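You operate a simulated robot arm through the tools that you are given. There is no shell and no other tool.

Carry out the task below with a simulated robot arm. There is one attempt and no reset: what you move stays moved.

JOB
Wipe the stage glass clean with the machine's blue pad, then cover it.
Fine: grey cover on the glass, pad back in its place, stage pushed in. Where these are worked on the way, their far stop is far enough and under half their travel is too little: stage. What is to be rubbed or washed off counts as gone when no trace of it is left.
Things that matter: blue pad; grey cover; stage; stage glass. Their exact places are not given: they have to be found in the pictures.

It is judged by the outcome, as a careful person would: the job done as asked, and still so three seconds after it is handed in. It fails if anything else is knocked over, pushed out of place, dropped, spilled or broken. A push-on lid holds only when it is set on centred and level and pressed home; a screw cap is set on level and turned clockwise until tight.

ROBOT AND FRAMES
A 7-joint arm with a fingered hand on a trunk, on a base that moves. Base frame: it is fixed to the floor where the robot stands at the start and does not move with it; the origin is under the middle of the robot, x ahead of it, y to its left, z up. Units: mm, degrees, N and s.
With the tool pointing down near the work surface it reaches from about 100 to 580 mm from the robot's upright axis, wherever it stands. Its first joint turns from -69.0 to 172.0 degrees. Places, roughly: grey cover [-250, 1250, 750]; stage [600, 100, 900]; stage glass [700, 100, 1000]. Payload 3.4 kg.
Tool frame: the origin (TCP) lies between the finger pads and is the grasp point; the fingertips stand 25 mm ahead of it; z points along the fingers, y is the line along which they close. The gripper opens to 88 mm; its body begins 29 mm behind the TCP. The gripper is a hand of 5 fingers: y runs from the thumb to the fingers, the wrist lies at [-13, -97, -162] in the tool frame, and closing takes about 1.5 s.
Orientation is that of the tool frame in the base frame, as [roll, pitch, yaw] about the fixed x, y, z axes, in that order (R = Rz(yaw) Ry(pitch) Rx(roll)). With the fingers straight down and the wrist toward the robot, the tool's x, y and z point along [0, 1, 0], [1, 0, 0] and [0, 0, -1] of the base frame.

CONTROLS
- The arm moves only by the tool step_arm. Its argument "commands" is a list of rows, each a list of 2 entries, a list of its own where there are three numbers: the shift along the base's x, y, z in mm, then the turn, a rotation vector about the base's x, y, z in degrees. In form: [[[x, y, z], [wx, wy, wz]], ...]. A call has 1 to 20 rows; each row shifts and turns the commanded pose from where the row before left it. "gripper" is the finger opening in mm, from 0 to 88, set as the call begins (left out, the last holds). A row lasts 0.2 s, in which the tool goes at most 50 mm and 8.6 degrees; a call with a longer step from one row to the next is refused whole, and so is a gripper value outside its range. Where a pose cannot be reached the arm comes as near as it can. A force on the tool above 90 N (or 10 N above the force at the start of the call, whichever is more), or a blocked arm, ends the call early, and 0.2 s more pass. Each finger travels about 153 mm/s and halts on what it meets, pressing with about 27 N; the grip force reading is that of the motor and also rises with nothing between the fingers. The clock runs only during rows and for 0.2 s after the last one: add rows that do not move to give the fingers time. It gives the time, the measured TCP pose, the force on the tool (base axes), the opening and the grip force at its end, in the units of the frame above (readings bear some noise), with the torque about the TCP (base axes, N m) and any sound that the robot's microphone picked up.
- Cameras (640 x 400 px; columns grow to the right, rows downward): "scene" is now at [131.1, -5.4, 1528.9]; the picture's right is [-0.13, -0.99, -0.00], its down [-0.66, 0.09, -0.74] and it looks along [0.74, -0.10, -0.67] (base axes); focal length 293 px, centre (320, 200). "wrist" rides on the gripper at [59, -79, -105] in the tool frame; the picture's right is [-0.73, 0.32, -0.61], its down [-0.62, -0.68, 0.38] and it looks along [-0.29, 0.66, 0.70] (tool axes); focal length 234 px, centre (320, 200).
- snapshot(camera): a new picture of that camera. It takes no simulated time.
- slide_trunk(by): slides the trunk up (or, below 0, down) by that many mm; the arm and the scene camera ride with it, the base frame stays. It gives what a move gives, with no picture.
- steer(legs): drives the robot by 1 to 6 legs, each [ahead, left, turn to the left] in mm, mm and degrees, along the robot's own axes; the way and the turn of a leg run together, so that a leg with both is an arc; at most 1500 mm and 180 degrees a leg. The arm and the cameras ride along, it lands a little off, and it stops where it bumps. It gives what a move gives.
- finger_targets(index, middle, ring, little, thumb_bend, thumb_turn): sets how far each is bent, from 0 (flat) to 1 (curled in); at 0.3 the hand is open as for a grip, at 0.7 the pads meet at the TCP. One left out holds its place. A second passes; each finger stops where it meets its share of the squeeze, and holds until it gets a number again. A gripper value or a shape takes the hand back. It gives what a move gives, with no picture; readings hold the bend of each and the force on index, middle, ring, little, thumb and palm. thumb_turn goes from beside the hand (0) to across from the fingers (1), as for a grip.
- grasp_type(shape): the hand has 5 fingers and takes this shape, open, in about a second: jaw (thumb against the fingers, like two jaws); tri (thumb and two fingers); tip (a fingertip pinch); poke (one finger out to press); point (the index stretched); flat (the hand flat); cup (the hand cupped); fist (a fist). The gripper value then closes the fingers along that shape, each until it touches; the sizes above hold for jaw. It gives what a move gives, with no picture.
- pan_tilt(pan, tilt): turns the head with the scene camera to pan (to the left, within 86 degrees either way) and tilt (down, from -29 to 69), counted from straight ahead of the robot. It gives what a move gives.
- point_at(camera, pixels): for up to 12 pixels [column, row] of the newest picture of that camera ("zoom" is the newest enlarged one), the place [x, y, z] in the base frame of the surface seen there, good to about 2 mm, but the place of the scene camera against the robot may be out by one fixed shift of up to 12 mm in any direction. It takes no simulated time.
- enlarge(camera, box): a new picture of the part [left, top, right, bottom] of that camera's present view, enlarged. It takes no simulated time.
- finish_job(): hands the job in; it is judged then, once.

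Leave the gripper open and the arm clear of the work at the hand-in unless told otherwise.

The tools are called after "Request:" by a JSON object that holds its "method" and its "body". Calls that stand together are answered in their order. step_arm: Moves the arm, as the interface text tells. Its arguments: {"type":"object","properties":{"commands":{"type":"array","items":{"type":"array"}},"gripper":{"type":"number"}},"required":["commands"]} The other tools are called the same way: slide_trunk (by) moves the trunk up or down; grasp_type (shape) gives the hand a shape; finger_targets (index, middle, ring, little, thumb_bend, thumb_turn) moves the fingers one by one; steer (legs) drives the base; pan_tilt (pan, tilt) turns the head that bears the scene camera; snapshot (camera) takes a picture; point_at (camera, pixels) gives the place of the surface under pixels of a picture; enlarge (camera, box) takes an enlarged picture of a part of a camera's view; finish_job () hands the job in.

At the start:

```text
time_s: 0.0
ee_pos: [432.5, -147.3, 1308.2]
tcp_rot: [-179.9, 0.0, 90.0]
contact_force: [0.0, -0.2, -0.1]
wrist_torque: [-0.02, 0.0, -0.03]
gripper_width: 87.4
finger_force: 0.1
shape: jaw
bend: [0.3, 0.3, 0.3, 0.3, 0.3, 0.98]
finger forces: [0.0, 0.0, 0.0, 0.1, 0.0, 0.1]
trunk travel left (down, up): [-800.0, 140.0]
robot x, y, heading: [-2.6, 0.6, 0.0]
head pan, tilt (commanded): [-7.4, 41.8]
```

scene: 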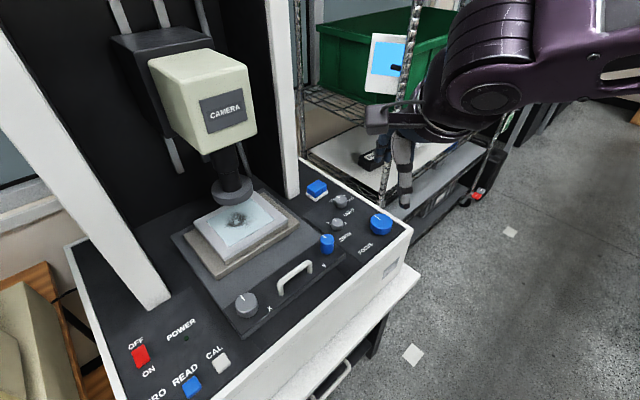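
wrist: 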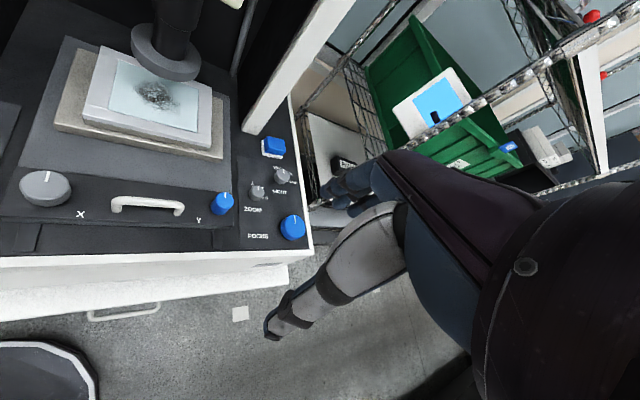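

I see the measuring machine with its stage glass (smudge at about 238,220), a stage handle (295,278) and a blue pad-like item at (317,188). I'll enlarge the view and look closer before moving.

Request:
{"method": "enlarge", "body": {"camera": "scene", "box": [160, 140, 420, 340]}}

Request:
{"method": "point_at", "body": {"camera": "scene", "pixels": [[317, 185], [238, 220], [295, 275], [245, 305], [327, 243], [381, 223], [232, 190], [140, 355], [192, 387], [408, 235], [230, 340], [200, 245]]}}

```text
2.00 times, centred on (290, 240) of scene
```

zoom: 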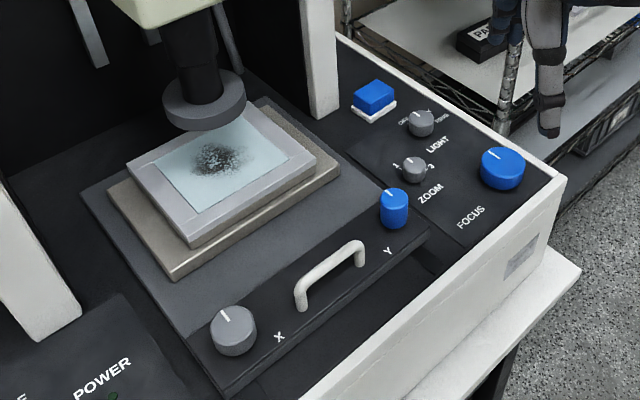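

```text
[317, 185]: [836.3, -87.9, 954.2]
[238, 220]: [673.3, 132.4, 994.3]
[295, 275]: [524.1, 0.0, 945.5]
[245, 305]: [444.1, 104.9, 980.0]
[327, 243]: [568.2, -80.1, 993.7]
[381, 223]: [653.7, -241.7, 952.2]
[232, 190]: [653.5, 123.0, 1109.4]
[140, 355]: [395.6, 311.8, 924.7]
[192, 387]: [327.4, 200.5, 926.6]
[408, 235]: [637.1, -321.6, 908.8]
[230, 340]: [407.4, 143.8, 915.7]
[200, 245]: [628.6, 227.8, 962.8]
```

The pad seems to be the blue block on a white holder near (836,-88,954). The stage with handle slides out toward the front left of me. Now I look around for the grey cover, panning left.

Request:
{"method": "pan_tilt", "body": {"pan": 86, "tilt": 35}}

Request:
{"method": "snapshot", "body": {"camera": "scene"}}

```text
time_s: 1.7
ee_pos: [432.1, -147.5, 1309.3]
tcp_rot: [179.9, -0.1, 89.9]
contact_force: [0.6, -0.7, -0.4]
wrist_torque: [-0.02, -0.01, -0.02]
gripper_width: 87.8
finger_force: 0.0
shape: jaw
bend: [0.3, 0.3, 0.3, 0.3, 0.3, 0.98]
finger forces: [0.0, 0.0, 0.1, 0.0, 0.0, 0.1]
trunk travel left (down, up): [-800.0, 140.0]
robot x, y, heading: [2.9, 2.4, -0.1]
head pan, tilt (commanded): [85.9, 35.0]
```

```text
taken
```

scene: 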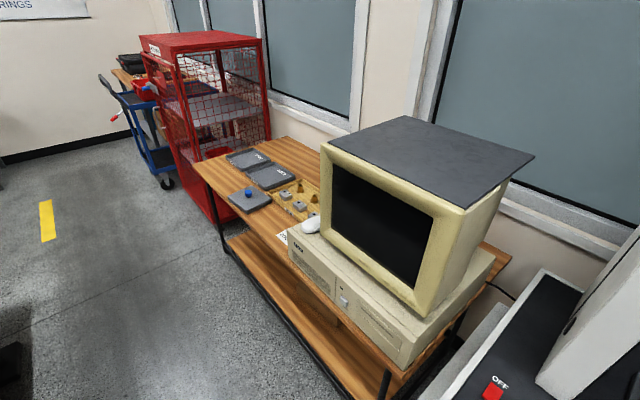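

The grey cover could be the slab with a blue knob at (248,195). I enlarge that area.

Request:
{"method": "enlarge", "body": {"camera": "scene", "box": [200, 130, 340, 240]}}

Request:
{"method": "point_at", "body": {"camera": "scene", "pixels": [[248, 191], [238, 200], [262, 200], [248, 208], [229, 193], [270, 198], [247, 186], [270, 178], [246, 160], [205, 165], [240, 262], [290, 225]]}}

```text
3.64 times, centred on (270, 185) of scene
```

zoom: 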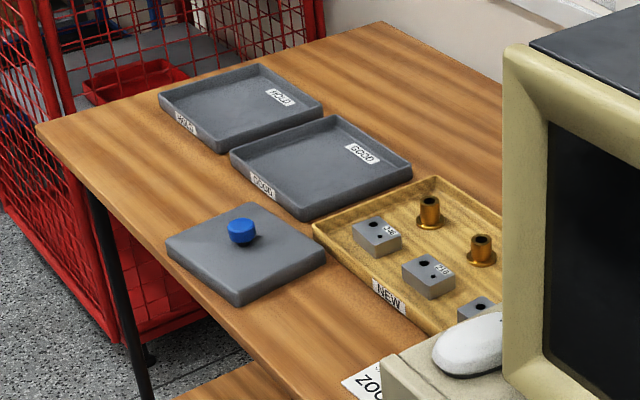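

```text
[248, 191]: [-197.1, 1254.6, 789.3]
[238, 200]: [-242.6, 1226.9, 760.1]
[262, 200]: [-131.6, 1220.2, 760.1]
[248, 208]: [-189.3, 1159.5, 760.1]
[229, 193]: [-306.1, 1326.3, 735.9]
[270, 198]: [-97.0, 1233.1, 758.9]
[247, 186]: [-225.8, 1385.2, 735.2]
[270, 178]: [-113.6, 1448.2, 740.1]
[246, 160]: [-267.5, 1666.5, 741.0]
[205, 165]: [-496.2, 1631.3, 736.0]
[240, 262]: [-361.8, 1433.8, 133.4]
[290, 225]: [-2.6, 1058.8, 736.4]
```

The cover is the slab with blue knob at about (-197,1254,760). Next I look down in front of me at the machine table to see how close the base can drive.

Request:
{"method": "pan_tilt", "body": {"pan": 20, "tilt": 65}}

Request:
{"method": "snapshot", "body": {"camera": "scene"}}

```text
time_s: 3.1
ee_pos: [433.0, -147.1, 1308.5]
tcp_rot: [180.0, 0.1, 90.0]
contact_force: [-0.3, 0.2, 0.4]
wrist_torque: [-0.02, -0.02, -0.03]
gripper_width: 87.8
finger_force: 0.0
shape: jaw
bend: [0.3, 0.3, 0.3, 0.3, 0.3, 0.98]
finger forces: [0.0, 0.0, 0.1, 0.1, 0.1, 0.0]
trunk travel left (down, up): [-800.0, 140.0]
robot x, y, heading: [1.5, 2.9, 0.2]
head pan, tilt (commanded): [20.0, 65.0]
```

```text
taken
```

scene: 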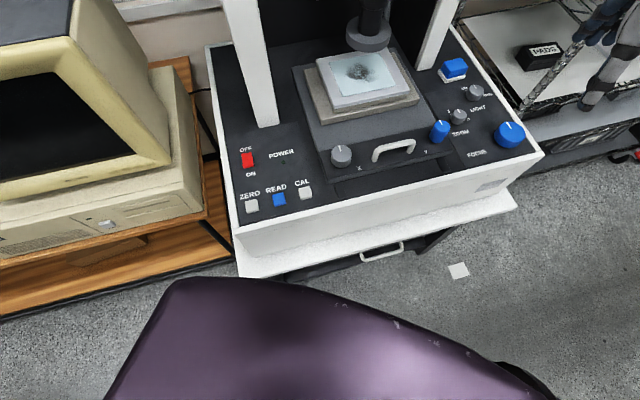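

Now I get locations of the machine edges, the drawer table and the pad details.

Request:
{"method": "point_at", "body": {"camera": "scene", "pixels": [[237, 230], [543, 155], [240, 275], [516, 207], [380, 250], [395, 150], [455, 68], [358, 75], [370, 40], [430, 40], [330, 270], [540, 55]]}}

Request:
{"method": "enlarge", "body": {"camera": "scene", "box": [400, 20, 560, 120]}}

```text
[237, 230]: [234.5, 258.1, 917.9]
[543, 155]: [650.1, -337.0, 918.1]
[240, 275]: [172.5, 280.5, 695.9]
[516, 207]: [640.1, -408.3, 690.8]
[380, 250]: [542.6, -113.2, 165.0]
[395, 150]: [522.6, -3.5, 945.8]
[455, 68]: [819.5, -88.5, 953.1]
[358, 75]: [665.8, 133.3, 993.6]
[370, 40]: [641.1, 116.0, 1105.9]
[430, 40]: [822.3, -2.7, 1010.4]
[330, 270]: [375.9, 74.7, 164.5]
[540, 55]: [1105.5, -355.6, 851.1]
```

```text
4.00 times, centred on (480, 70) of scene
```

zoom: 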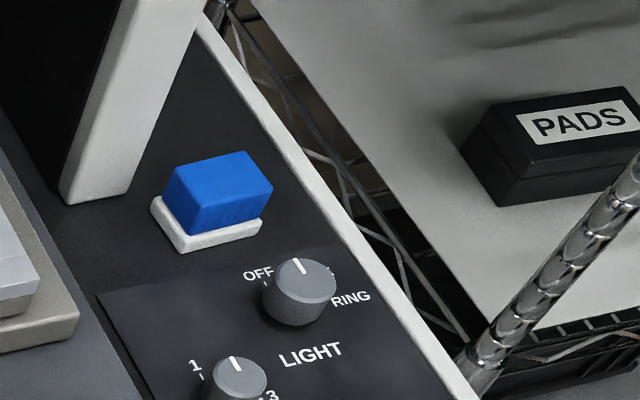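

The machine's front runs along roughly (0.57,-0.82), so it faces me at a heading of about 35°. I check the column/camera geometry so the arm won't hit it while driving.

Request:
{"method": "pan_tilt", "body": {"pan": 15, "tilt": 30}}

Request:
{"method": "snapshot", "body": {"camera": "scene"}}

```text
time_s: 4.1
ee_pos: [431.6, -148.6, 1308.6]
tcp_rot: [179.9, 0.0, 90.0]
contact_force: [-1.1, -0.6, -0.2]
wrist_torque: [-0.02, 0.02, -0.02]
gripper_width: 87.8
finger_force: 0.0
shape: jaw
bend: [0.3, 0.3, 0.3, 0.3, 0.3, 0.98]
finger forces: [0.1, 0.1, 0.1, 0.0, 0.0, 0.1]
trunk travel left (down, up): [-800.0, 140.0]
robot x, y, heading: [-4.0, 0.4, 0.0]
head pan, tilt (commanded): [15.0, 30.0]
```

```text
taken
```

scene: 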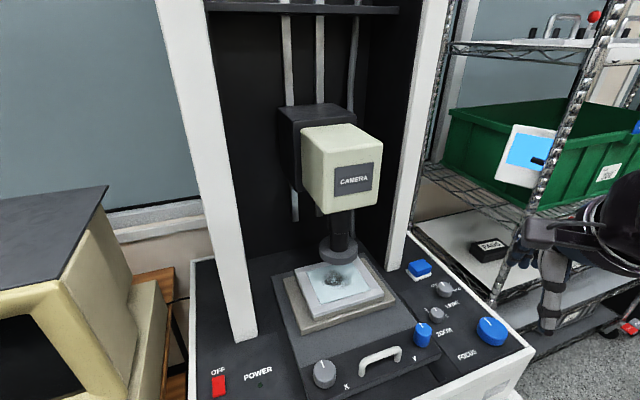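

Request:
{"method": "point_at", "body": {"camera": "scene", "pixels": [[330, 195], [375, 150], [310, 180], [340, 128], [338, 245], [225, 250], [425, 100], [405, 240], [380, 360], [565, 50], [495, 290], [553, 300]]}}

Request:
{"method": "enlarge", "body": {"camera": "scene", "box": [260, 230, 460, 390]}}

```text
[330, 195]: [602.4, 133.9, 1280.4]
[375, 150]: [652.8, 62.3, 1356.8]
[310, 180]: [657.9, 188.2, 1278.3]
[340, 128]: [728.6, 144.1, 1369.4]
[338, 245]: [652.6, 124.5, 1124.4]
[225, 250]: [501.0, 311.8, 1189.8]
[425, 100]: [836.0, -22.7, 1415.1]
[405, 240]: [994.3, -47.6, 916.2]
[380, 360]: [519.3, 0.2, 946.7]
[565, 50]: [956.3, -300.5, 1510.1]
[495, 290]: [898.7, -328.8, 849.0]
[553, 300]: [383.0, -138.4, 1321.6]
```

```text
2.50 times, centred on (360, 310) of scene
```

zoom: 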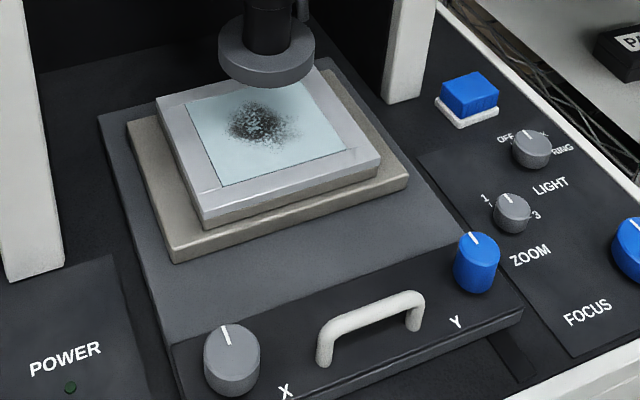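

The camera head's front is about 571 mm along the machine's depth axis, above 1270 mm. I pull the arm back a bit, so it will be clear while the base turns to face the machine.

Request:
{"method": "step_arm", "body": {"commands": [[[-30, 0, 0], [0, 0, 0]], [[-30, 0, 0], [0, 0, 0]], [[-30, 0, 0], [0, 0, 0]], [[-20, 0, 0], [0, 0, 0]]]}}

Request:
{"method": "steer", "body": {"legs": [[0, 0, 35]]}}

Request:
{"method": "pan_tilt", "body": {"pan": -15, "tilt": 35}}

Request:
{"method": "snapshot", "body": {"camera": "scene"}}

```text
time_s: 5.1
ee_pos: [330.8, -146.7, 1318.5]
tcp_rot: [-180.0, 0.0, 90.0]
contact_force: [-0.2, 0.5, 0.2]
wrist_torque: [-0.04, -0.01, -0.01]
gripper_width: 87.8
finger_force: 0.1
shape: jaw
bend: [0.3, 0.3, 0.3, 0.3, 0.3, 0.98]
finger forces: [0.1, 0.1, 0.0, 0.1, 0.1, 0.0]
out of reach, approached as far as the arm can: row 4
trunk travel left (down, up): [-800.0, 140.0]
robot x, y, heading: [-0.1, -2.6, 0.0]
head pan, tilt (commanded): [15.0, 30.0]
```

```text
time_s: 7.1
ee_pos: [358.6, 68.9, 1319.4]
tcp_rot: [-179.9, 0.0, 124.5]
contact_force: [0.3, -0.2, -0.5]
wrist_torque: [0.04, 0.04, -0.02]
gripper_width: 87.4
finger_force: 0.1
shape: jaw
bend: [0.3, 0.3, 0.3, 0.3, 0.3, 0.98]
finger forces: [0.1, 0.0, 0.0, 0.0, 0.0, 0.0]
trunk travel left (down, up): [-800.0, 140.0]
robot x, y, heading: [-0.9, -0.6, 35.0]
head pan, tilt (commanded): [15.0, 30.0]
```

```text
time_s: 8.1
ee_pos: [357.9, 67.1, 1319.5]
tcp_rot: [-179.9, 0.0, 124.6]
contact_force: [0.5, -0.5, -0.2]
wrist_torque: [0.0, 0.03, 0.01]
gripper_width: 87.9
finger_force: 0.2
shape: jaw
bend: [0.3, 0.3, 0.3, 0.3, 0.3, 0.98]
finger forces: [0.0, 0.1, 0.0, 0.0, 0.1, 0.0]
trunk travel left (down, up): [-800.0, 140.0]
robot x, y, heading: [0.7, -1.6, 34.8]
head pan, tilt (commanded): [-15.0, 35.0]
```

```text
taken
```

scene: 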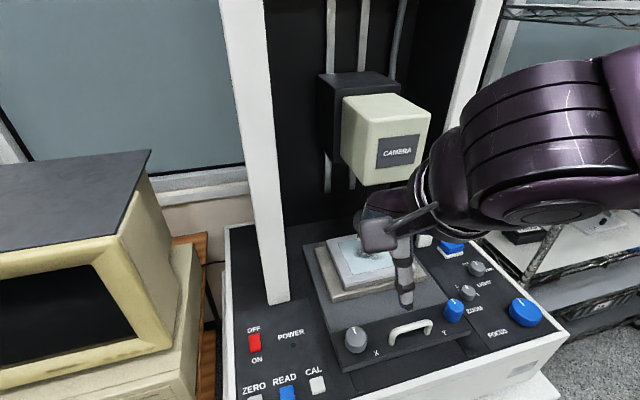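

Now the robot faces the machine. I check where the rack on the right begins, before strafing to the right.

Request:
{"method": "point_at", "body": {"camera": "scene", "pixels": [[530, 265], [580, 320], [630, 270], [610, 305], [636, 290], [415, 330], [545, 310], [523, 312], [400, 325], [362, 265]]}}

Request:
{"method": "steer", "body": {"legs": [[0, -150, 0]]}}

Request:
{"method": "pan_tilt", "body": {"pan": -45, "tilt": 40}}

Request:
{"method": "snapshot", "body": {"camera": "scene"}}

```text
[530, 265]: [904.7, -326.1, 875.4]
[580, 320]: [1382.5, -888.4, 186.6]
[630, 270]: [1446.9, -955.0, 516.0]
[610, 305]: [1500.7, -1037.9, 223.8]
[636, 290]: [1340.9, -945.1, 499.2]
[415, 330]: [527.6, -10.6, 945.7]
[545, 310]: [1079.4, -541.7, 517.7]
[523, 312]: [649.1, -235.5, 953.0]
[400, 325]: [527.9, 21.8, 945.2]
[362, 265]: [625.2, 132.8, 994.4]
```

```text
time_s: 9.4
ee_pos: [441.5, -54.3, 1319.0]
tcp_rot: [-179.8, 0.2, 124.6]
contact_force: [-0.4, -1.3, -0.2]
wrist_torque: [0.03, 0.02, 0.02]
gripper_width: 87.7
finger_force: 0.1
shape: jaw
bend: [0.3, 0.3, 0.3, 0.3, 0.3, 0.98]
finger forces: [0.0, 0.1, 0.1, 0.1, 0.0, 0.1]
trunk travel left (down, up): [-800.0, 140.0]
robot x, y, heading: [85.6, -125.3, 34.4]
head pan, tilt (commanded): [-15.0, 35.0]
```

```text
time_s: 10.4
ee_pos: [442.5, -55.5, 1319.4]
tcp_rot: [-179.9, -0.1, 124.4]
contact_force: [0.0, 0.4, -0.5]
wrist_torque: [0.0, -0.02, 0.0]
gripper_width: 87.6
finger_force: 0.0
shape: jaw
bend: [0.3, 0.3, 0.3, 0.3, 0.3, 0.98]
finger forces: [0.0, 0.1, 0.0, 0.1, 0.1, 0.1]
trunk travel left (down, up): [-800.0, 140.0]
robot x, y, heading: [87.4, -127.4, 34.6]
head pan, tilt (commanded): [-45.0, 40.0]
```

```text
taken
```

scene: 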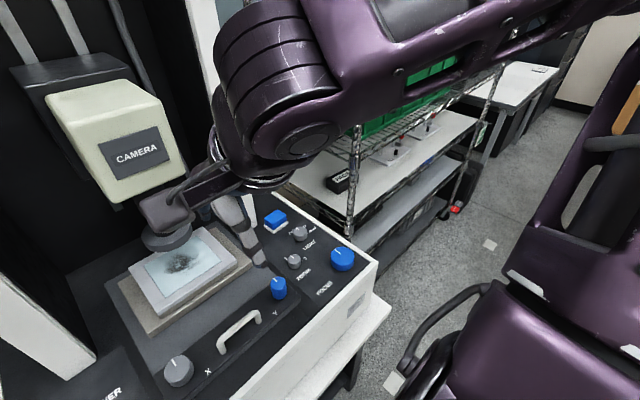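

Floor on the right is clear. I strafe further right and come slightly nearer.

Request:
{"method": "steer", "body": {"legs": [[0, -150, 0], [60, 0, 0.4]]}}

Request:
{"method": "pan_tilt", "body": {"pan": -10, "tilt": 55}}

Request:
{"method": "snapshot", "body": {"camera": "scene"}}

```text
time_s: 12.3
ee_pos: [573.3, -143.0, 1319.8]
tcp_rot: [179.8, 0.0, 124.8]
contact_force: [-0.6, -0.7, -1.0]
wrist_torque: [-0.03, -0.01, -0.02]
gripper_width: 87.7
finger_force: 0.1
shape: jaw
bend: [0.3, 0.3, 0.3, 0.3, 0.3, 0.98]
finger forces: [0.0, 0.0, 0.1, 0.0, 0.1, 0.1]
trunk travel left (down, up): [-800.0, 140.0]
robot x, y, heading: [216.5, -209.0, 35.0]
head pan, tilt (commanded): [-45.0, 40.0]
```

```text
time_s: 13.3
ee_pos: [574.7, -140.3, 1319.5]
tcp_rot: [-180.0, 0.0, 124.9]
contact_force: [0.4, 0.3, -0.2]
wrist_torque: [0.0, -0.01, -0.04]
gripper_width: 87.9
finger_force: 0.0
shape: jaw
bend: [0.3, 0.3, 0.3, 0.3, 0.3, 0.98]
finger forces: [0.1, 0.0, 0.0, 0.1, 0.0, 0.1]
trunk travel left (down, up): [-800.0, 140.0]
robot x, y, heading: [217.6, -210.7, 34.9]
head pan, tilt (commanded): [-10.0, 55.0]
```

```text
taken
```

scene: 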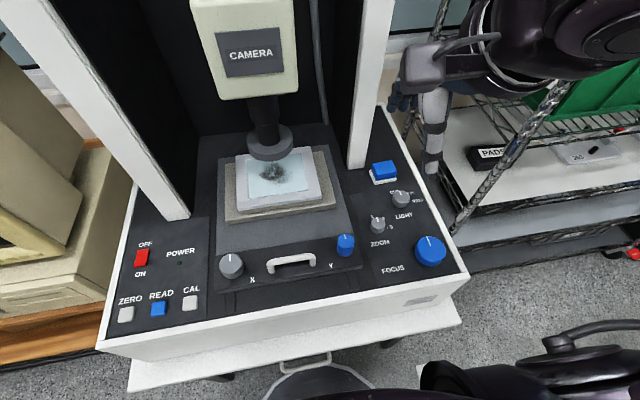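

The robot now faces the machine. I enlarge to measure the pad, its tray, the stage handle and the glass.

Request:
{"method": "point_at", "body": {"camera": "scene", "pixels": [[320, 385], [320, 356], [272, 335], [130, 385], [455, 320]]}}

Request:
{"method": "enlarge", "body": {"camera": "scene", "box": [340, 140, 440, 220]}}

```text
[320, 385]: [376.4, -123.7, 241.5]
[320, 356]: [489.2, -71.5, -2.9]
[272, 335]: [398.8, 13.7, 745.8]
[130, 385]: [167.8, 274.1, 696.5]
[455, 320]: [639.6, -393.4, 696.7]
```

```text
5.00 times, centred on (390, 180) of scene
```

zoom: 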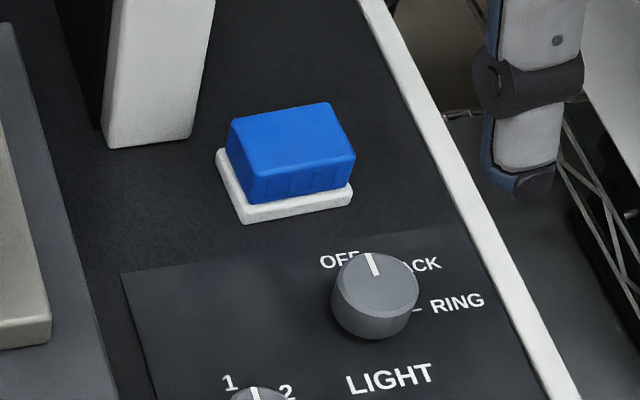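

Request:
{"method": "point_at", "body": {"camera": "zoom", "pixels": [[292, 135], [235, 120], [328, 105], [352, 152], [253, 173], [255, 195], [352, 175], [220, 155], [246, 217], [349, 200], [345, 240], [150, 140]]}}

Request:
{"method": "enlarge", "body": {"camera": "scene", "box": [200, 140, 380, 300]}}

```text
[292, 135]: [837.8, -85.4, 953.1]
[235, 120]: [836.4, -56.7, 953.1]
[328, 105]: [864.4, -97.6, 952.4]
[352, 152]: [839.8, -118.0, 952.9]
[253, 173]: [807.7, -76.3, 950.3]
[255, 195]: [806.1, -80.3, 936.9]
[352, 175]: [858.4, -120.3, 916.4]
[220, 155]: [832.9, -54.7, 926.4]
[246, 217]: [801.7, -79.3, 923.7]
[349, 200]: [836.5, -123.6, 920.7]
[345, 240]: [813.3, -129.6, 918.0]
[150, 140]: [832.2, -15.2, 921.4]
```

```text
2.50 times, centred on (290, 220) of scene
```

zoom: 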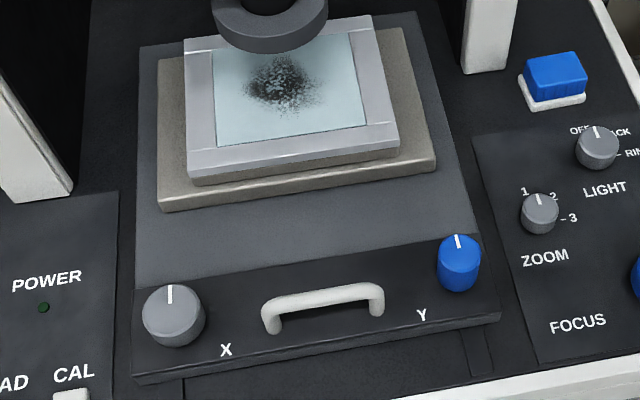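

The pad is about 52 mm wide by 35 deep, centred near (837,-87), top at z≈953. I measure the right upright near it, the stage, handle and glass corners.

Request:
{"method": "point_at", "body": {"camera": "zoom", "pixels": [[466, 66], [502, 68], [268, 310], [378, 290], [320, 292], [190, 165], [395, 145], [375, 20], [190, 45], [218, 146], [368, 124], [276, 85]]}}

Request:
{"method": "enlarge", "body": {"camera": "scene", "box": [330, 120, 410, 184]}}

```text
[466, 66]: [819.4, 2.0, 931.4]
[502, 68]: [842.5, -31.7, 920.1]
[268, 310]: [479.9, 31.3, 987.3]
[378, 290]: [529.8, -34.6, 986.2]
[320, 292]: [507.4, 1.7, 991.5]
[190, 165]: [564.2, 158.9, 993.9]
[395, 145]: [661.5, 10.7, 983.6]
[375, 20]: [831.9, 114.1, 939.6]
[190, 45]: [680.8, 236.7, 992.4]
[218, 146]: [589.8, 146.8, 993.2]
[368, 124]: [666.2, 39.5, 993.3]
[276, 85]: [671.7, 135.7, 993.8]
```

```text
6.25 times, centred on (370, 152) of scene
```

zoom: 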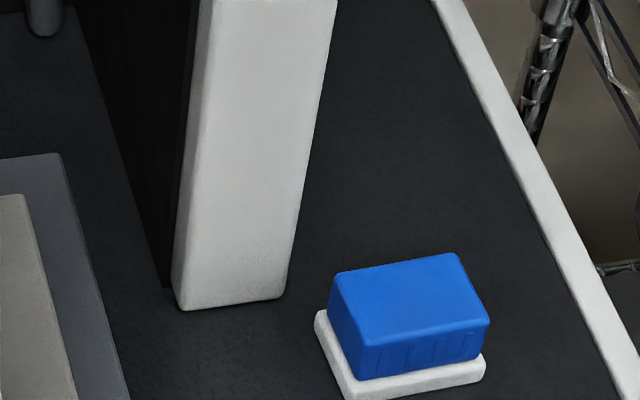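

The right upright's front is just behind-left of the pad, so clearance there is small. I check the robot's own front extent by looking straight down.

Request:
{"method": "pan_tilt", "body": {"pan": -40, "tilt": 69}}

Request:
{"method": "snapshot", "body": {"camera": "scene"}}

Request:
{"method": "snapshot", "body": {"camera": "wrist"}}

```text
time_s: 14.3
ee_pos: [575.0, -141.5, 1320.0]
tcp_rot: [180.0, 0.1, 124.9]
contact_force: [0.6, -0.3, -0.3]
wrist_torque: [0.02, -0.01, 0.0]
gripper_width: 87.8
finger_force: 0.1
shape: jaw
bend: [0.3, 0.3, 0.3, 0.3, 0.3, 0.98]
finger forces: [0.0, 0.0, 0.1, 0.1, 0.0, 0.1]
trunk travel left (down, up): [-800.0, 140.0]
robot x, y, heading: [215.6, -211.6, 35.0]
head pan, tilt (commanded): [-40.0, 68.8]
```

```text
taken
```

scene: 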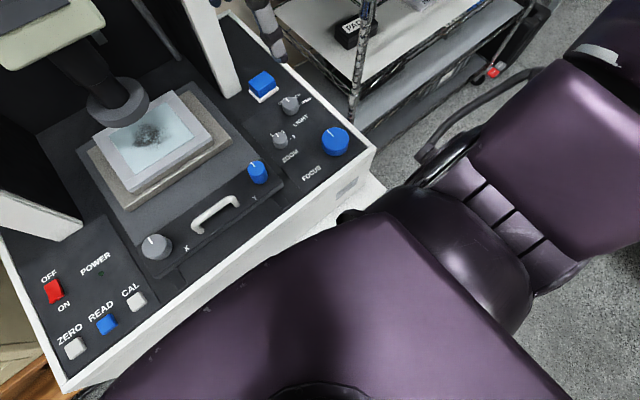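

```text
taken
```

wrist: 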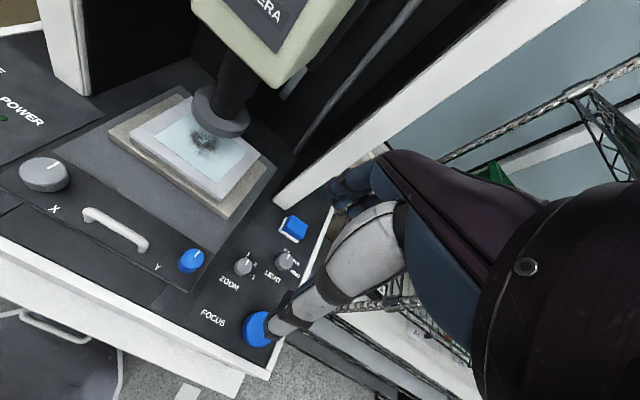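

Request:
{"method": "point_at", "body": {"camera": "scene", "pixels": [[320, 240], [280, 300], [350, 215], [420, 215], [500, 260], [200, 330], [400, 300], [500, 180], [560, 130], [430, 190]]}}

Request:
{"method": "point_at", "body": {"camera": "wrist", "pixels": [[292, 228], [205, 145], [88, 212], [145, 245], [115, 228], [196, 260], [45, 170], [272, 290], [225, 175], [180, 112]]}}

```text
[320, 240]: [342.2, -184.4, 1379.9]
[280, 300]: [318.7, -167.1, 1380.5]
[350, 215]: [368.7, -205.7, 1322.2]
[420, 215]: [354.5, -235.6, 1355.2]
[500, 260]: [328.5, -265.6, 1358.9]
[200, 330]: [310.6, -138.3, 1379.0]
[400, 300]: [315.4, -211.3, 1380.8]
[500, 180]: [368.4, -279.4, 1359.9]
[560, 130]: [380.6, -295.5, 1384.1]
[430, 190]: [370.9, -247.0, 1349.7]
```

```text
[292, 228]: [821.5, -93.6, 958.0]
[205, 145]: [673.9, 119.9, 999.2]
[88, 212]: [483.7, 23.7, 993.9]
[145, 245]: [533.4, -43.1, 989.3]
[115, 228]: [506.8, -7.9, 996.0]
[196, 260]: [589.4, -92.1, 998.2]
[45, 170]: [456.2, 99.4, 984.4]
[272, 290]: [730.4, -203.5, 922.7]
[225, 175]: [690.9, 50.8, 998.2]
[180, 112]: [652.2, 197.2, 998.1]
```

The wrist camera reads about (+3,-8,+5) mm from the scene camera; I'll trust the wrist one. I zoom with it on the handle and the pad.

Request:
{"method": "enlarge", "body": {"camera": "wrist", "box": [60, 180, 200, 290]}}

Request:
{"method": "point_at", "body": {"camera": "zoom", "pixels": [[110, 130], [390, 300], [250, 210], [120, 190], [375, 360], [300, 330], [235, 280], [60, 330], [430, 250], [300, 120]]}}

```text
3.64 times, centred on (130, 235) of wrist
```

zoom: 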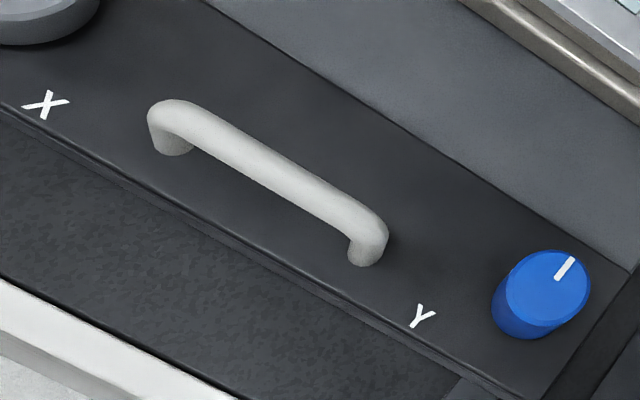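

```text
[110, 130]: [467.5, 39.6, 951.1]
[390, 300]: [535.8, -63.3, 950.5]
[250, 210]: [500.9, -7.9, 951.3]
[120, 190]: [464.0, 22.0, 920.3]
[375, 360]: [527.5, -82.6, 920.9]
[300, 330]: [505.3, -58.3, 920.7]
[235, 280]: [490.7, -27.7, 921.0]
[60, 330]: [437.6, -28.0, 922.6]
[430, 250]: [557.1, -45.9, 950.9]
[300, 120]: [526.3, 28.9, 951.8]
```

Request:
{"method": "point_at", "body": {"camera": "zoom", "pixels": [[170, 115], [270, 163], [360, 215], [225, 140], [315, 190], [160, 135], [370, 250], [172, 150]]}}

Request:
{"method": "enlarge", "body": {"camera": "wrist", "box": [240, 180, 340, 260]}}

Request:
{"method": "point_at", "body": {"camera": "zoom", "pixels": [[300, 220], [320, 180], [275, 225], [345, 225], [430, 260], [340, 330], [310, 290], [380, 290], [310, 310], [370, 330], [200, 240]]}}

```text
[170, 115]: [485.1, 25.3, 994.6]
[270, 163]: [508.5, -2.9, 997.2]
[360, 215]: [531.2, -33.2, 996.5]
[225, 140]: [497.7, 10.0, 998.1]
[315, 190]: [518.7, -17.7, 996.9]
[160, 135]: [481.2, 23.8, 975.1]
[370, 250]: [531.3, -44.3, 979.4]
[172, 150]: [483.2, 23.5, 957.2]
```

```text
5.00 times, centred on (290, 220) of wrist
```

zoom: 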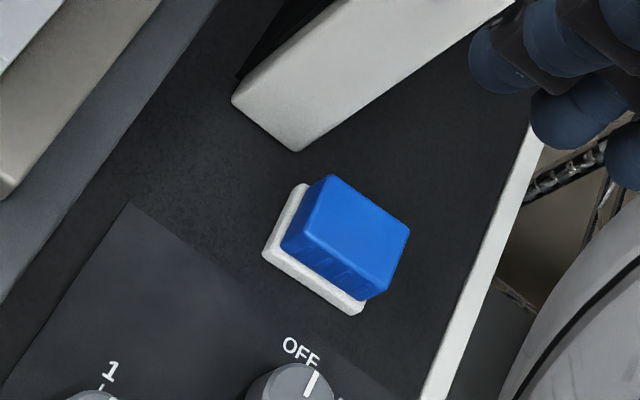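

```text
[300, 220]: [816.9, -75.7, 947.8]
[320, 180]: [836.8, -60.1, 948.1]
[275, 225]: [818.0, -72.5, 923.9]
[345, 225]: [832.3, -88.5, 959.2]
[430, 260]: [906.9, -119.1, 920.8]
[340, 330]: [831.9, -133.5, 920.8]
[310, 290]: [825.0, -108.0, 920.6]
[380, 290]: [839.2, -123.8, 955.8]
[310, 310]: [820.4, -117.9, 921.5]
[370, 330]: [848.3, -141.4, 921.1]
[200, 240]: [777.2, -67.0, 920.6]
```

Handle: bar from about (485,25) to (531,-44), top at z≈997, on the stage panel at z≈951. I back the base off a little so there's room to pull the stage out.

Request:
{"method": "steer", "body": {"legs": [[-65, 0, 0]]}}

Request:
{"method": "pan_tilt", "body": {"pan": 0, "tilt": 50}}

Request:
{"method": "snapshot", "body": {"camera": "scene"}}

Request:
{"method": "snapshot", "body": {"camera": "wrist"}}

```text
time_s: 15.3
ee_pos: [524.3, -177.5, 1318.1]
tcp_rot: [-179.8, 0.0, 125.0]
contact_force: [1.2, -0.5, -0.2]
wrist_torque: [-0.04, 0.0, -0.01]
gripper_width: 87.4
finger_force: 0.0
shape: jaw
bend: [0.3, 0.3, 0.3, 0.3, 0.3, 0.98]
finger forces: [0.0, 0.1, 0.1, 0.0, 0.0, 0.1]
trunk travel left (down, up): [-800.0, 140.0]
robot x, y, heading: [165.1, -247.2, 34.8]
head pan, tilt (commanded): [-40.0, 68.8]
```

```text
time_s: 16.4
ee_pos: [522.4, -178.6, 1318.8]
tcp_rot: [-180.0, -0.1, 124.9]
contact_force: [0.2, 0.5, 0.0]
wrist_torque: [0.0, -0.03, 0.03]
gripper_width: 87.9
finger_force: 0.2
shape: jaw
bend: [0.3, 0.3, 0.3, 0.3, 0.3, 0.98]
finger forces: [0.0, 0.0, 0.0, 0.0, 0.0, 0.0]
trunk travel left (down, up): [-800.0, 140.0]
robot x, y, heading: [165.3, -244.4, 35.0]
head pan, tilt (commanded): [0.0, 50.0]
```

```text
taken
```

scene: 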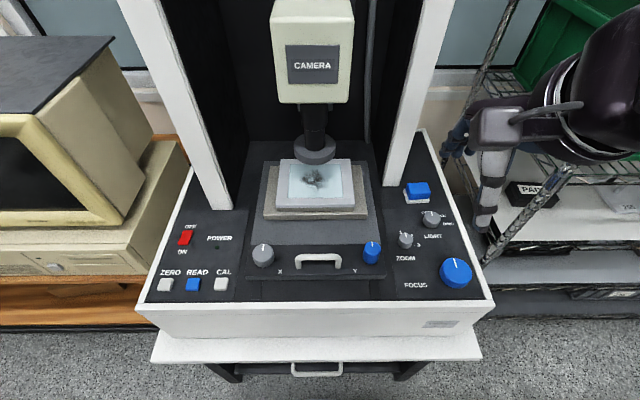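

```text
taken
```

wrist: 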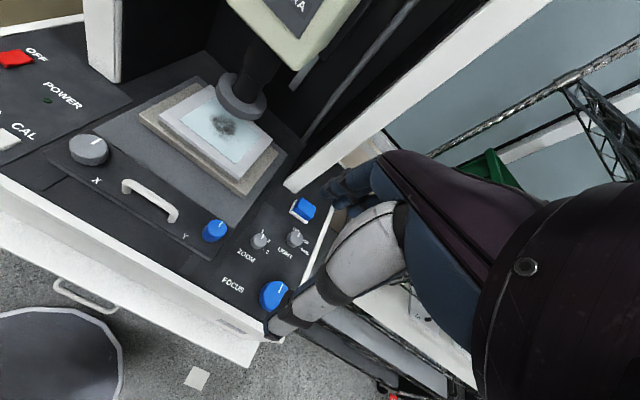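

The view is now square to the machine. I move the hand over the handle and lower it part way.

Request:
{"method": "step_arm", "body": {"commands": [[[-2.8, 34.5, -20], [0, 0, 0]], [[-2.8, 34.5, -20], [0, 0, 0]], [[-2.8, 34.5, -20], [0, 0, 0]], [[-2.8, 34.5, -20], [0, 0, 0]], [[-2.8, 34.5, -20], [0, 0, 0]], [[0, 0, -40], [0, 0, 0]], [[0, 0, -40], [0, 0, 0]], [[0, 0, -30], [0, 0, 0]], [[0, 0, 0], [0, 0, 0]]]}}

Request:
{"method": "snapshot", "body": {"camera": "wrist"}}

Request:
{"method": "snapshot", "body": {"camera": "scene"}}

```text
time_s: 18.4
ee_pos: [549.6, -59.7, 1123.8]
tcp_rot: [-179.9, 0.1, 125.0]
contact_force: [-0.3, 0.3, 0.7]
wrist_torque: [0.03, -0.01, 0.02]
gripper_width: 87.7
finger_force: 0.1
shape: jaw
bend: [0.3, 0.3, 0.3, 0.3, 0.3, 0.98]
finger forces: [0.0, 0.1, 0.1, 0.0, 0.1, 0.1]
out of reach, approached as far as the arm can: row 4, 5, 6, 7, 8
trunk travel left (down, up): [-800.0, 140.0]
robot x, y, heading: [166.2, -249.9, 34.8]
head pan, tilt (commanded): [0.0, 50.0]
```

```text
taken
```

wrist: 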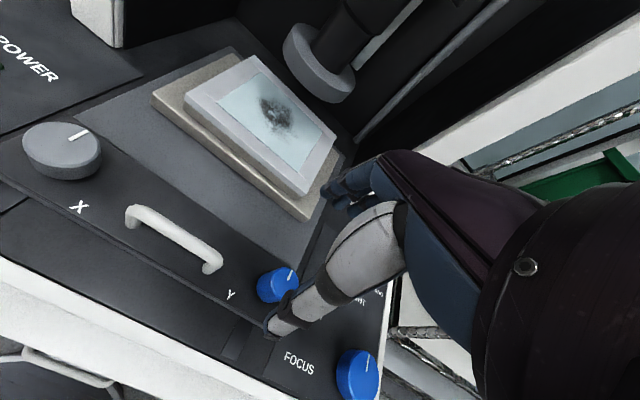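

```text
taken
```

scene: 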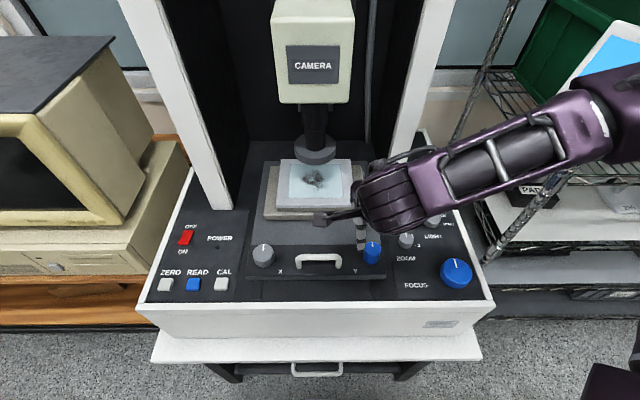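

The arm can't quite reach left of the robot's midline with this wrist direction (it stopped at (550,-60,1124)). I strafe the base left about 110 mm so the handle lies ahead and to the right.

Request:
{"method": "steer", "body": {"legs": [[0, 110, 0]]}}

Request:
{"method": "step_arm", "body": {"commands": [[[0, 0, 0], [0, 0, 0]]]}}

```text
time_s: 19.6
ee_pos: [487.1, 27.7, 1123.4]
tcp_rot: [-179.9, -0.1, 125.0]
contact_force: [0.3, 0.1, -0.7]
wrist_torque: [0.05, -0.01, 0.01]
gripper_width: 87.8
finger_force: 0.0
shape: jaw
bend: [0.3, 0.3, 0.3, 0.3, 0.3, 0.98]
finger forces: [0.1, 0.0, 0.0, 0.1, 0.0, 0.0]
trunk travel left (down, up): [-800.0, 140.0]
robot x, y, heading: [104.1, -164.5, 35.0]
head pan, tilt (commanded): [0.0, 50.0]
```

```text
time_s: 19.9
ee_pos: [489.7, 28.3, 1123.6]
tcp_rot: [-179.9, -0.3, 124.9]
contact_force: [-0.3, -0.2, -0.2]
wrist_torque: [0.05, 0.01, 0.0]
gripper_width: 87.7
finger_force: 0.1
shape: jaw
bend: [0.3, 0.3, 0.3, 0.3, 0.3, 0.98]
finger forces: [0.0, 0.0, 0.0, 0.0, 0.1, 0.0]
trunk travel left (down, up): [-800.0, 140.0]
robot x, y, heading: [104.3, -160.5, 34.8]
head pan, tilt (commanded): [0.0, 50.0]
```

Now the TCP is at (489,28). I shift to the handle centre (508,-6) and lower to about z=1040, then check.

Request:
{"method": "step_arm", "body": {"commands": [[[19, -34, 0], [0, 0, 0]], [[0, 0, -40], [0, 0, 0]], [[0, 0, -40], [0, 0, 0]], [[0, 0, 0], [0, 0, 0]]]}}

Request:
{"method": "snapshot", "body": {"camera": "wrist"}}

Request:
{"method": "snapshot", "body": {"camera": "scene"}}

```text
time_s: 20.9
ee_pos: [512.7, -15.3, 1054.4]
tcp_rot: [-180.0, -0.1, 125.0]
contact_force: [-0.2, 0.0, 0.3]
wrist_torque: [-0.01, 0.02, -0.02]
gripper_width: 87.7
finger_force: 0.1
shape: jaw
bend: [0.3, 0.3, 0.3, 0.3, 0.3, 0.98]
finger forces: [0.1, 0.1, 0.0, 0.0, 0.0, 0.0]
out of reach, approached as far as the arm can: row 3
trunk travel left (down, up): [-800.0, 140.0]
robot x, y, heading: [102.2, -161.7, 35.0]
head pan, tilt (commanded): [0.0, 50.0]
```

```text
taken
```

wrist: 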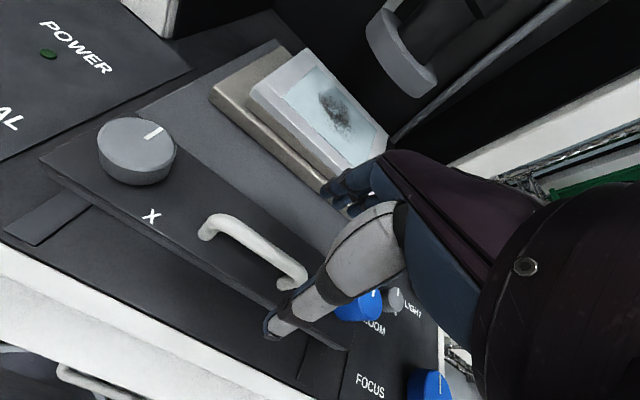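

```text
taken
```

scene: 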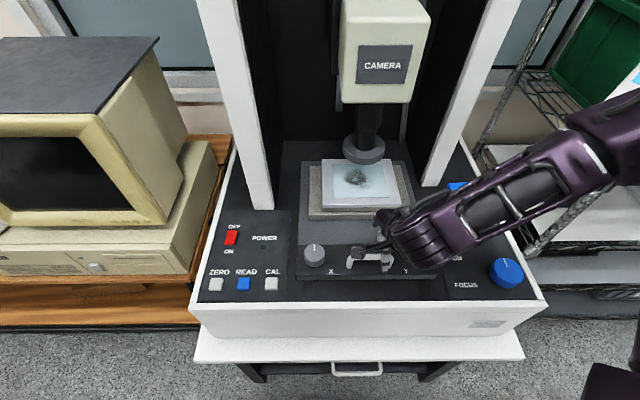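

The arm hits its lower limit at z≈1054. I raise the arm and lower the trunk by 200 mm so that the arm works in a better range.

Request:
{"method": "step_arm", "body": {"commands": [[[0, 0, 40], [0, 0, 0]], [[0, 0, 40], [0, 0, 0]], [[0, 0, 40], [0, 0, 0]], [[0, 0, 40], [0, 0, 0]], [[0, 0, 20], [0, 0, 0]]]}}

Request:
{"method": "slide_trunk", "body": {"by": -200}}

Request:
{"method": "snapshot", "body": {"camera": "wrist"}}

Request:
{"method": "snapshot", "body": {"camera": "scene"}}

```text
time_s: 22.1
ee_pos: [512.1, -15.0, 1236.4]
tcp_rot: [-179.9, -0.1, 125.0]
contact_force: [-0.1, -0.3, -0.8]
wrist_torque: [0.0, -0.01, -0.02]
gripper_width: 87.6
finger_force: 0.1
shape: jaw
bend: [0.3, 0.3, 0.3, 0.3, 0.3, 0.98]
finger forces: [0.1, 0.1, 0.1, 0.0, 0.1, 0.0]
trunk travel left (down, up): [-800.0, 140.0]
robot x, y, heading: [103.8, -159.3, 34.9]
head pan, tilt (commanded): [0.0, 50.0]
```

```text
time_s: 24.3
ee_pos: [514.0, -14.5, 1036.1]
tcp_rot: [-179.9, 0.0, 125.0]
contact_force: [0.0, 0.2, 0.5]
wrist_torque: [0.0, -0.01, 0.0]
gripper_width: 87.8
finger_force: 0.0
shape: jaw
bend: [0.3, 0.3, 0.3, 0.3, 0.3, 0.98]
finger forces: [0.1, 0.1, 0.0, 0.0, 0.1, 0.0]
trunk travel left (down, up): [-600.0, 340.0]
robot x, y, heading: [101.1, -156.1, 35.2]
head pan, tilt (commanded): [0.0, 50.0]
```

```text
taken
```

wrist: 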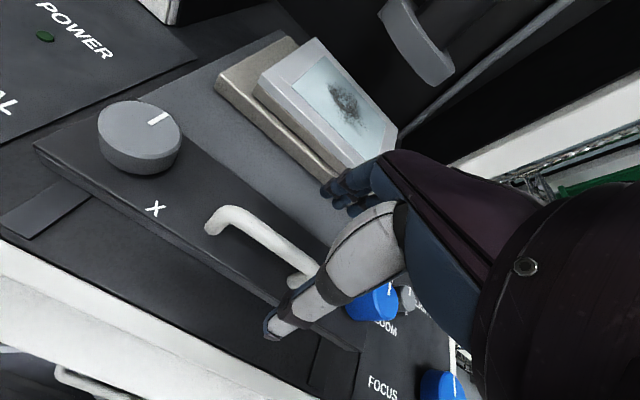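

```text
taken
```

scene: 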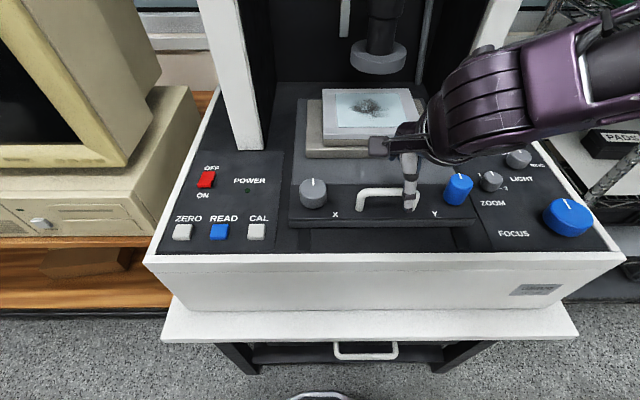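

I measure the handle again with the wrist camera for the final alignment.

Request:
{"method": "point_at", "body": {"camera": "wrist", "pixels": [[213, 215], [235, 213], [265, 232], [295, 255], [310, 268], [300, 285], [209, 230], [330, 190], [275, 325], [240, 250]]}}

```text
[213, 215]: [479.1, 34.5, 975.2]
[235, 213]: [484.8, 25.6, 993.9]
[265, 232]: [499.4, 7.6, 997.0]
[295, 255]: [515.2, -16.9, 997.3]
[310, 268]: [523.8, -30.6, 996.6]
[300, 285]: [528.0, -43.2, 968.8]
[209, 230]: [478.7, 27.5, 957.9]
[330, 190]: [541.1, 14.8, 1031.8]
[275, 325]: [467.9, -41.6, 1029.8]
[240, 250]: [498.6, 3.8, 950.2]
```

The bar centre is at about (504,-6), z 997. I shift 10 mm left, lower to z≈988 with the fingers behind the bar, then close.

Request:
{"method": "step_arm", "body": {"commands": [[[-6, 8, -16], [0, 0, 0]], [[0, 0, -16], [0, 0, 0]], [[0, 0, -16], [0, 0, 0]], [[0, 0, 0], [0, 0, 0]]]}}

Request:
{"method": "step_arm", "body": {"commands": [[[0, 0, 0], [0, 0, 0]], [[0, 0, 0], [0, 0, 0]], [[0, 0, 0], [0, 0, 0]], [[0, 0, 0], [0, 0, 0]], [[0, 0, 0], [0, 0, 0]], [[0, 0, 0], [0, 0, 0]], [[0, 0, 0], [0, 0, 0]], [[0, 0, 0], [0, 0, 0]]], "gripper": 6}}

Request:
{"method": "snapshot", "body": {"camera": "wrist"}}

```text
time_s: 25.3
ee_pos: [506.6, -6.5, 987.4]
tcp_rot: [-179.9, 0.0, 125.0]
contact_force: [0.2, 0.2, 0.1]
wrist_torque: [0.01, 0.02, -0.02]
gripper_width: 87.7
finger_force: 0.1
shape: jaw
bend: [0.3, 0.3, 0.3, 0.3, 0.3, 0.98]
finger forces: [0.1, 0.1, 0.0, 0.1, 0.0, 0.0]
trunk travel left (down, up): [-600.0, 340.0]
robot x, y, heading: [104.0, -160.6, 35.2]
head pan, tilt (commanded): [0.0, 50.0]
```

```text
time_s: 27.1
ee_pos: [506.2, -7.2, 987.8]
tcp_rot: [-179.9, 0.0, 125.0]
contact_force: [1.3, 1.1, 0.8]
wrist_torque: [0.01, 0.02, 0.03]
gripper_width: 6.3
finger_force: 0.0
shape: jaw
bend: [0.71, 0.66, 0.65, 0.63, 0.73, 1.0]
finger forces: [0.0, 0.0, 0.0, 1.3, 0.0, 0.0]
trunk travel left (down, up): [-600.0, 340.0]
robot x, y, heading: [103.1, -160.9, 34.7]
head pan, tilt (commanded): [0.0, 50.0]
```

```text
taken
```

wrist: 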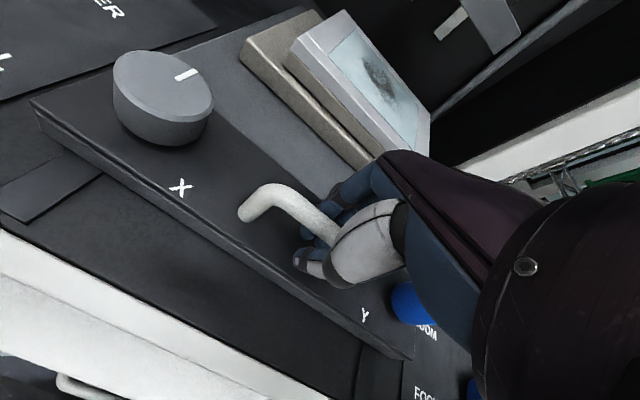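

The fingers are wrapped around the bar. I pull along the stage's direction (-0.82,-0.57) slowly and watch the force.

Request:
{"method": "step_arm", "body": {"commands": [[[-6.6, -4.6, 0], [0, 0, 0]], [[-8.2, -5.7, 0], [0, 0, 0]], [[-8.2, -5.7, 0], [0, 0, 0]], [[-8.2, -5.7, 0], [0, 0, 0]], [[0, 0, 0], [0, 0, 0]]], "gripper": 0}}

Request:
{"method": "snapshot", "body": {"camera": "scene"}}

Request:
{"method": "snapshot", "body": {"camera": "wrist"}}

```text
time_s: 28.3
ee_pos: [486.8, -20.8, 987.4]
tcp_rot: [-179.4, 0.0, 124.9]
contact_force: [2.9, -7.5, -26.2]
wrist_torque: [0.0, 0.19, 0.06]
gripper_width: 0.0
finger_force: 27.1
shape: jaw
bend: [0.69, 0.7, 0.7, 0.55, 0.73, 1.0]
finger forces: [5.6, 4.1, 3.5, 1.7, 7.2, 0.0]
out of reach, approached as far as the arm can: row 3, 4
trunk travel left (down, up): [-600.0, 340.0]
robot x, y, heading: [99.6, -161.8, 35.0]
head pan, tilt (commanded): [0.0, 50.0]
```

```text
taken
```

scene: 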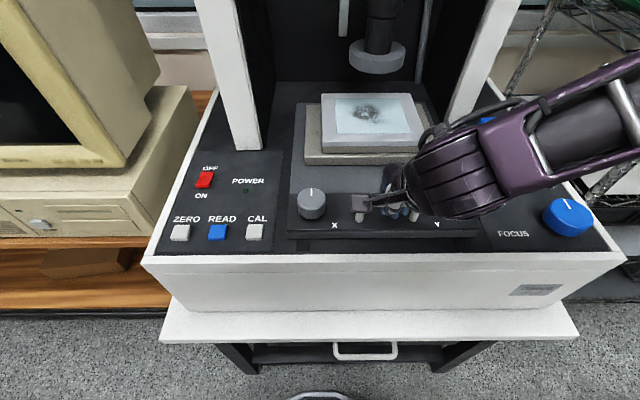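

```text
taken
```

wrist: 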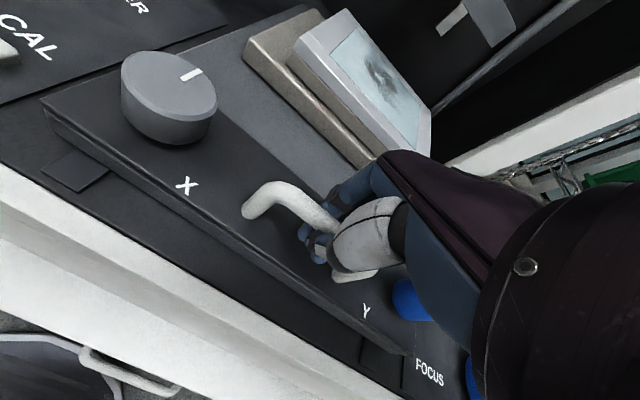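

The stage follows (X knob shifted), but the arm can't fold closer. I keep the grip and back the base off in small legs to pull the stage further.

Request:
{"method": "steer", "body": {"legs": [[-40, 0, 0]]}}

Request:
{"method": "snapshot", "body": {"camera": "scene"}}

```text
time_s: 29.2
ee_pos: [456.8, -39.3, 989.1]
tcp_rot: [-179.8, -0.2, 125.0]
contact_force: [9.9, -3.1, -25.0]
wrist_torque: [-0.02, 0.06, 0.14]
gripper_width: 0.1
finger_force: 26.7
shape: jaw
bend: [0.7, 0.7, 0.7, 0.57, 0.74, 1.0]
finger forces: [8.7, 5.7, 4.6, 2.4, 37.4, 0.1]
trunk travel left (down, up): [-600.0, 340.0]
robot x, y, heading: [70.1, -185.3, 34.8]
head pan, tilt (commanded): [0.0, 50.0]
```

```text
taken
```

scene: 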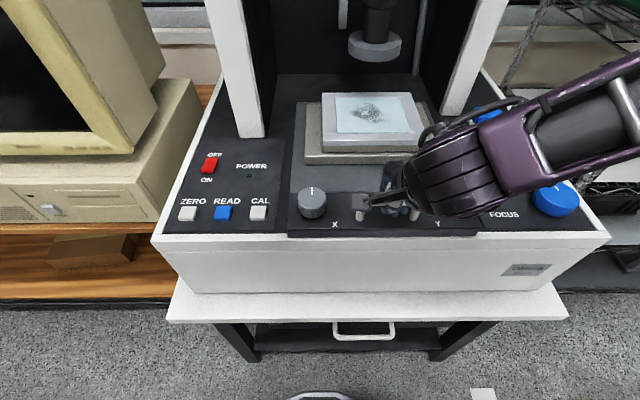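

It works; the stage follows the base. I continue with further small legs.

Request:
{"method": "steer", "body": {"legs": [[-40, 0, 0]]}}

Request:
{"method": "steer", "body": {"legs": [[-30, 0, 0]]}}

Request:
{"method": "snapshot", "body": {"camera": "scene"}}

```text
time_s: 30.1
ee_pos: [425.2, -63.9, 989.0]
tcp_rot: [-179.9, 0.0, 124.8]
contact_force: [7.9, -2.1, -23.9]
wrist_torque: [0.0, 0.11, 0.08]
gripper_width: 0.0
finger_force: 27.5
shape: jaw
bend: [0.7, 0.7, 0.7, 0.57, 0.74, 1.0]
finger forces: [9.4, 6.0, 4.4, 2.4, 37.4, 0.1]
trunk travel left (down, up): [-600.0, 340.0]
robot x, y, heading: [36.7, -205.6, 35.0]
head pan, tilt (commanded): [0.0, 50.0]
```

```text
time_s: 30.9
ee_pos: [401.2, -79.7, 989.1]
tcp_rot: [-180.0, -0.1, 124.8]
contact_force: [7.0, -1.4, -25.0]
wrist_torque: [0.03, 0.11, 0.11]
gripper_width: 0.1
finger_force: 27.1
shape: jaw
bend: [0.7, 0.7, 0.7, 0.57, 0.74, 1.0]
finger forces: [9.9, 6.4, 4.5, 2.6, 37.4, 0.0]
trunk travel left (down, up): [-600.0, 340.0]
robot x, y, heading: [16.5, -223.5, 35.1]
head pan, tilt (commanded): [0.0, 50.0]
```

```text
taken
```

scene: 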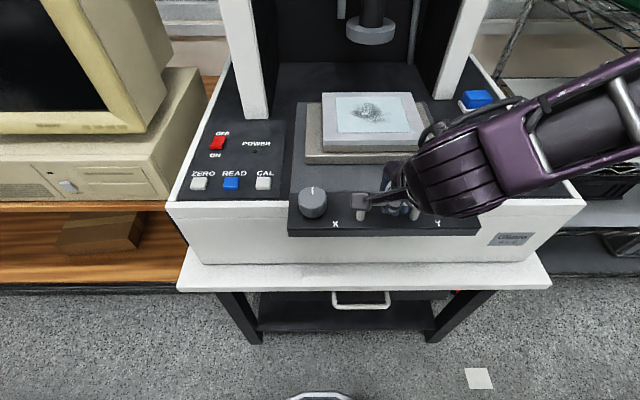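

Pulled about 128 mm so far with light force. I continue until it reaches its stop.

Request:
{"method": "steer", "body": {"legs": [[-25, 0, 0]]}}

Request:
{"method": "steer", "body": {"legs": [[-25, 0, 0]]}}

Request:
{"method": "snapshot", "body": {"camera": "scene"}}

```text
time_s: 31.7
ee_pos: [380.6, -94.2, 988.9]
tcp_rot: [-179.9, 0.0, 124.8]
contact_force: [8.6, -1.3, -20.1]
wrist_torque: [-0.01, 0.09, 0.08]
gripper_width: 0.0
finger_force: 27.3
shape: jaw
bend: [0.68, 0.7, 0.7, 0.55, 0.73, 1.0]
finger forces: [11.1, 6.5, 3.5, 1.9, 36.5, 0.0]
trunk travel left (down, up): [-600.0, 340.0]
robot x, y, heading: [-4.8, -241.3, 35.3]
head pan, tilt (commanded): [0.0, 50.0]
```

```text
time_s: 32.5
ee_pos: [370.8, -100.8, 986.5]
tcp_rot: [180.0, 0.1, 124.4]
contact_force: [52.9, 31.8, 0.1]
wrist_torque: [0.03, -0.1, 0.05]
gripper_width: 0.0
finger_force: 26.9
shape: jaw
bend: [0.52, 0.67, 0.56, 0.43, 0.75, 1.0]
finger forces: [36.4, 17.6, 4.4, 2.6, 11.8, 0.1]
trunk travel left (down, up): [-600.0, 340.0]
robot x, y, heading: [-28.8, -248.5, 34.9]
head pan, tilt (commanded): [0.0, 50.0]
```

```text
taken
```

scene: 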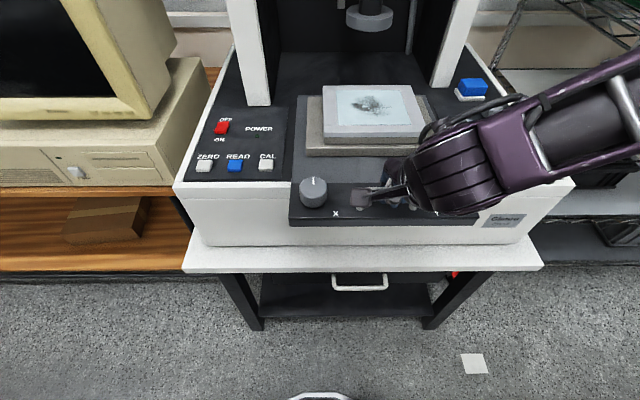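

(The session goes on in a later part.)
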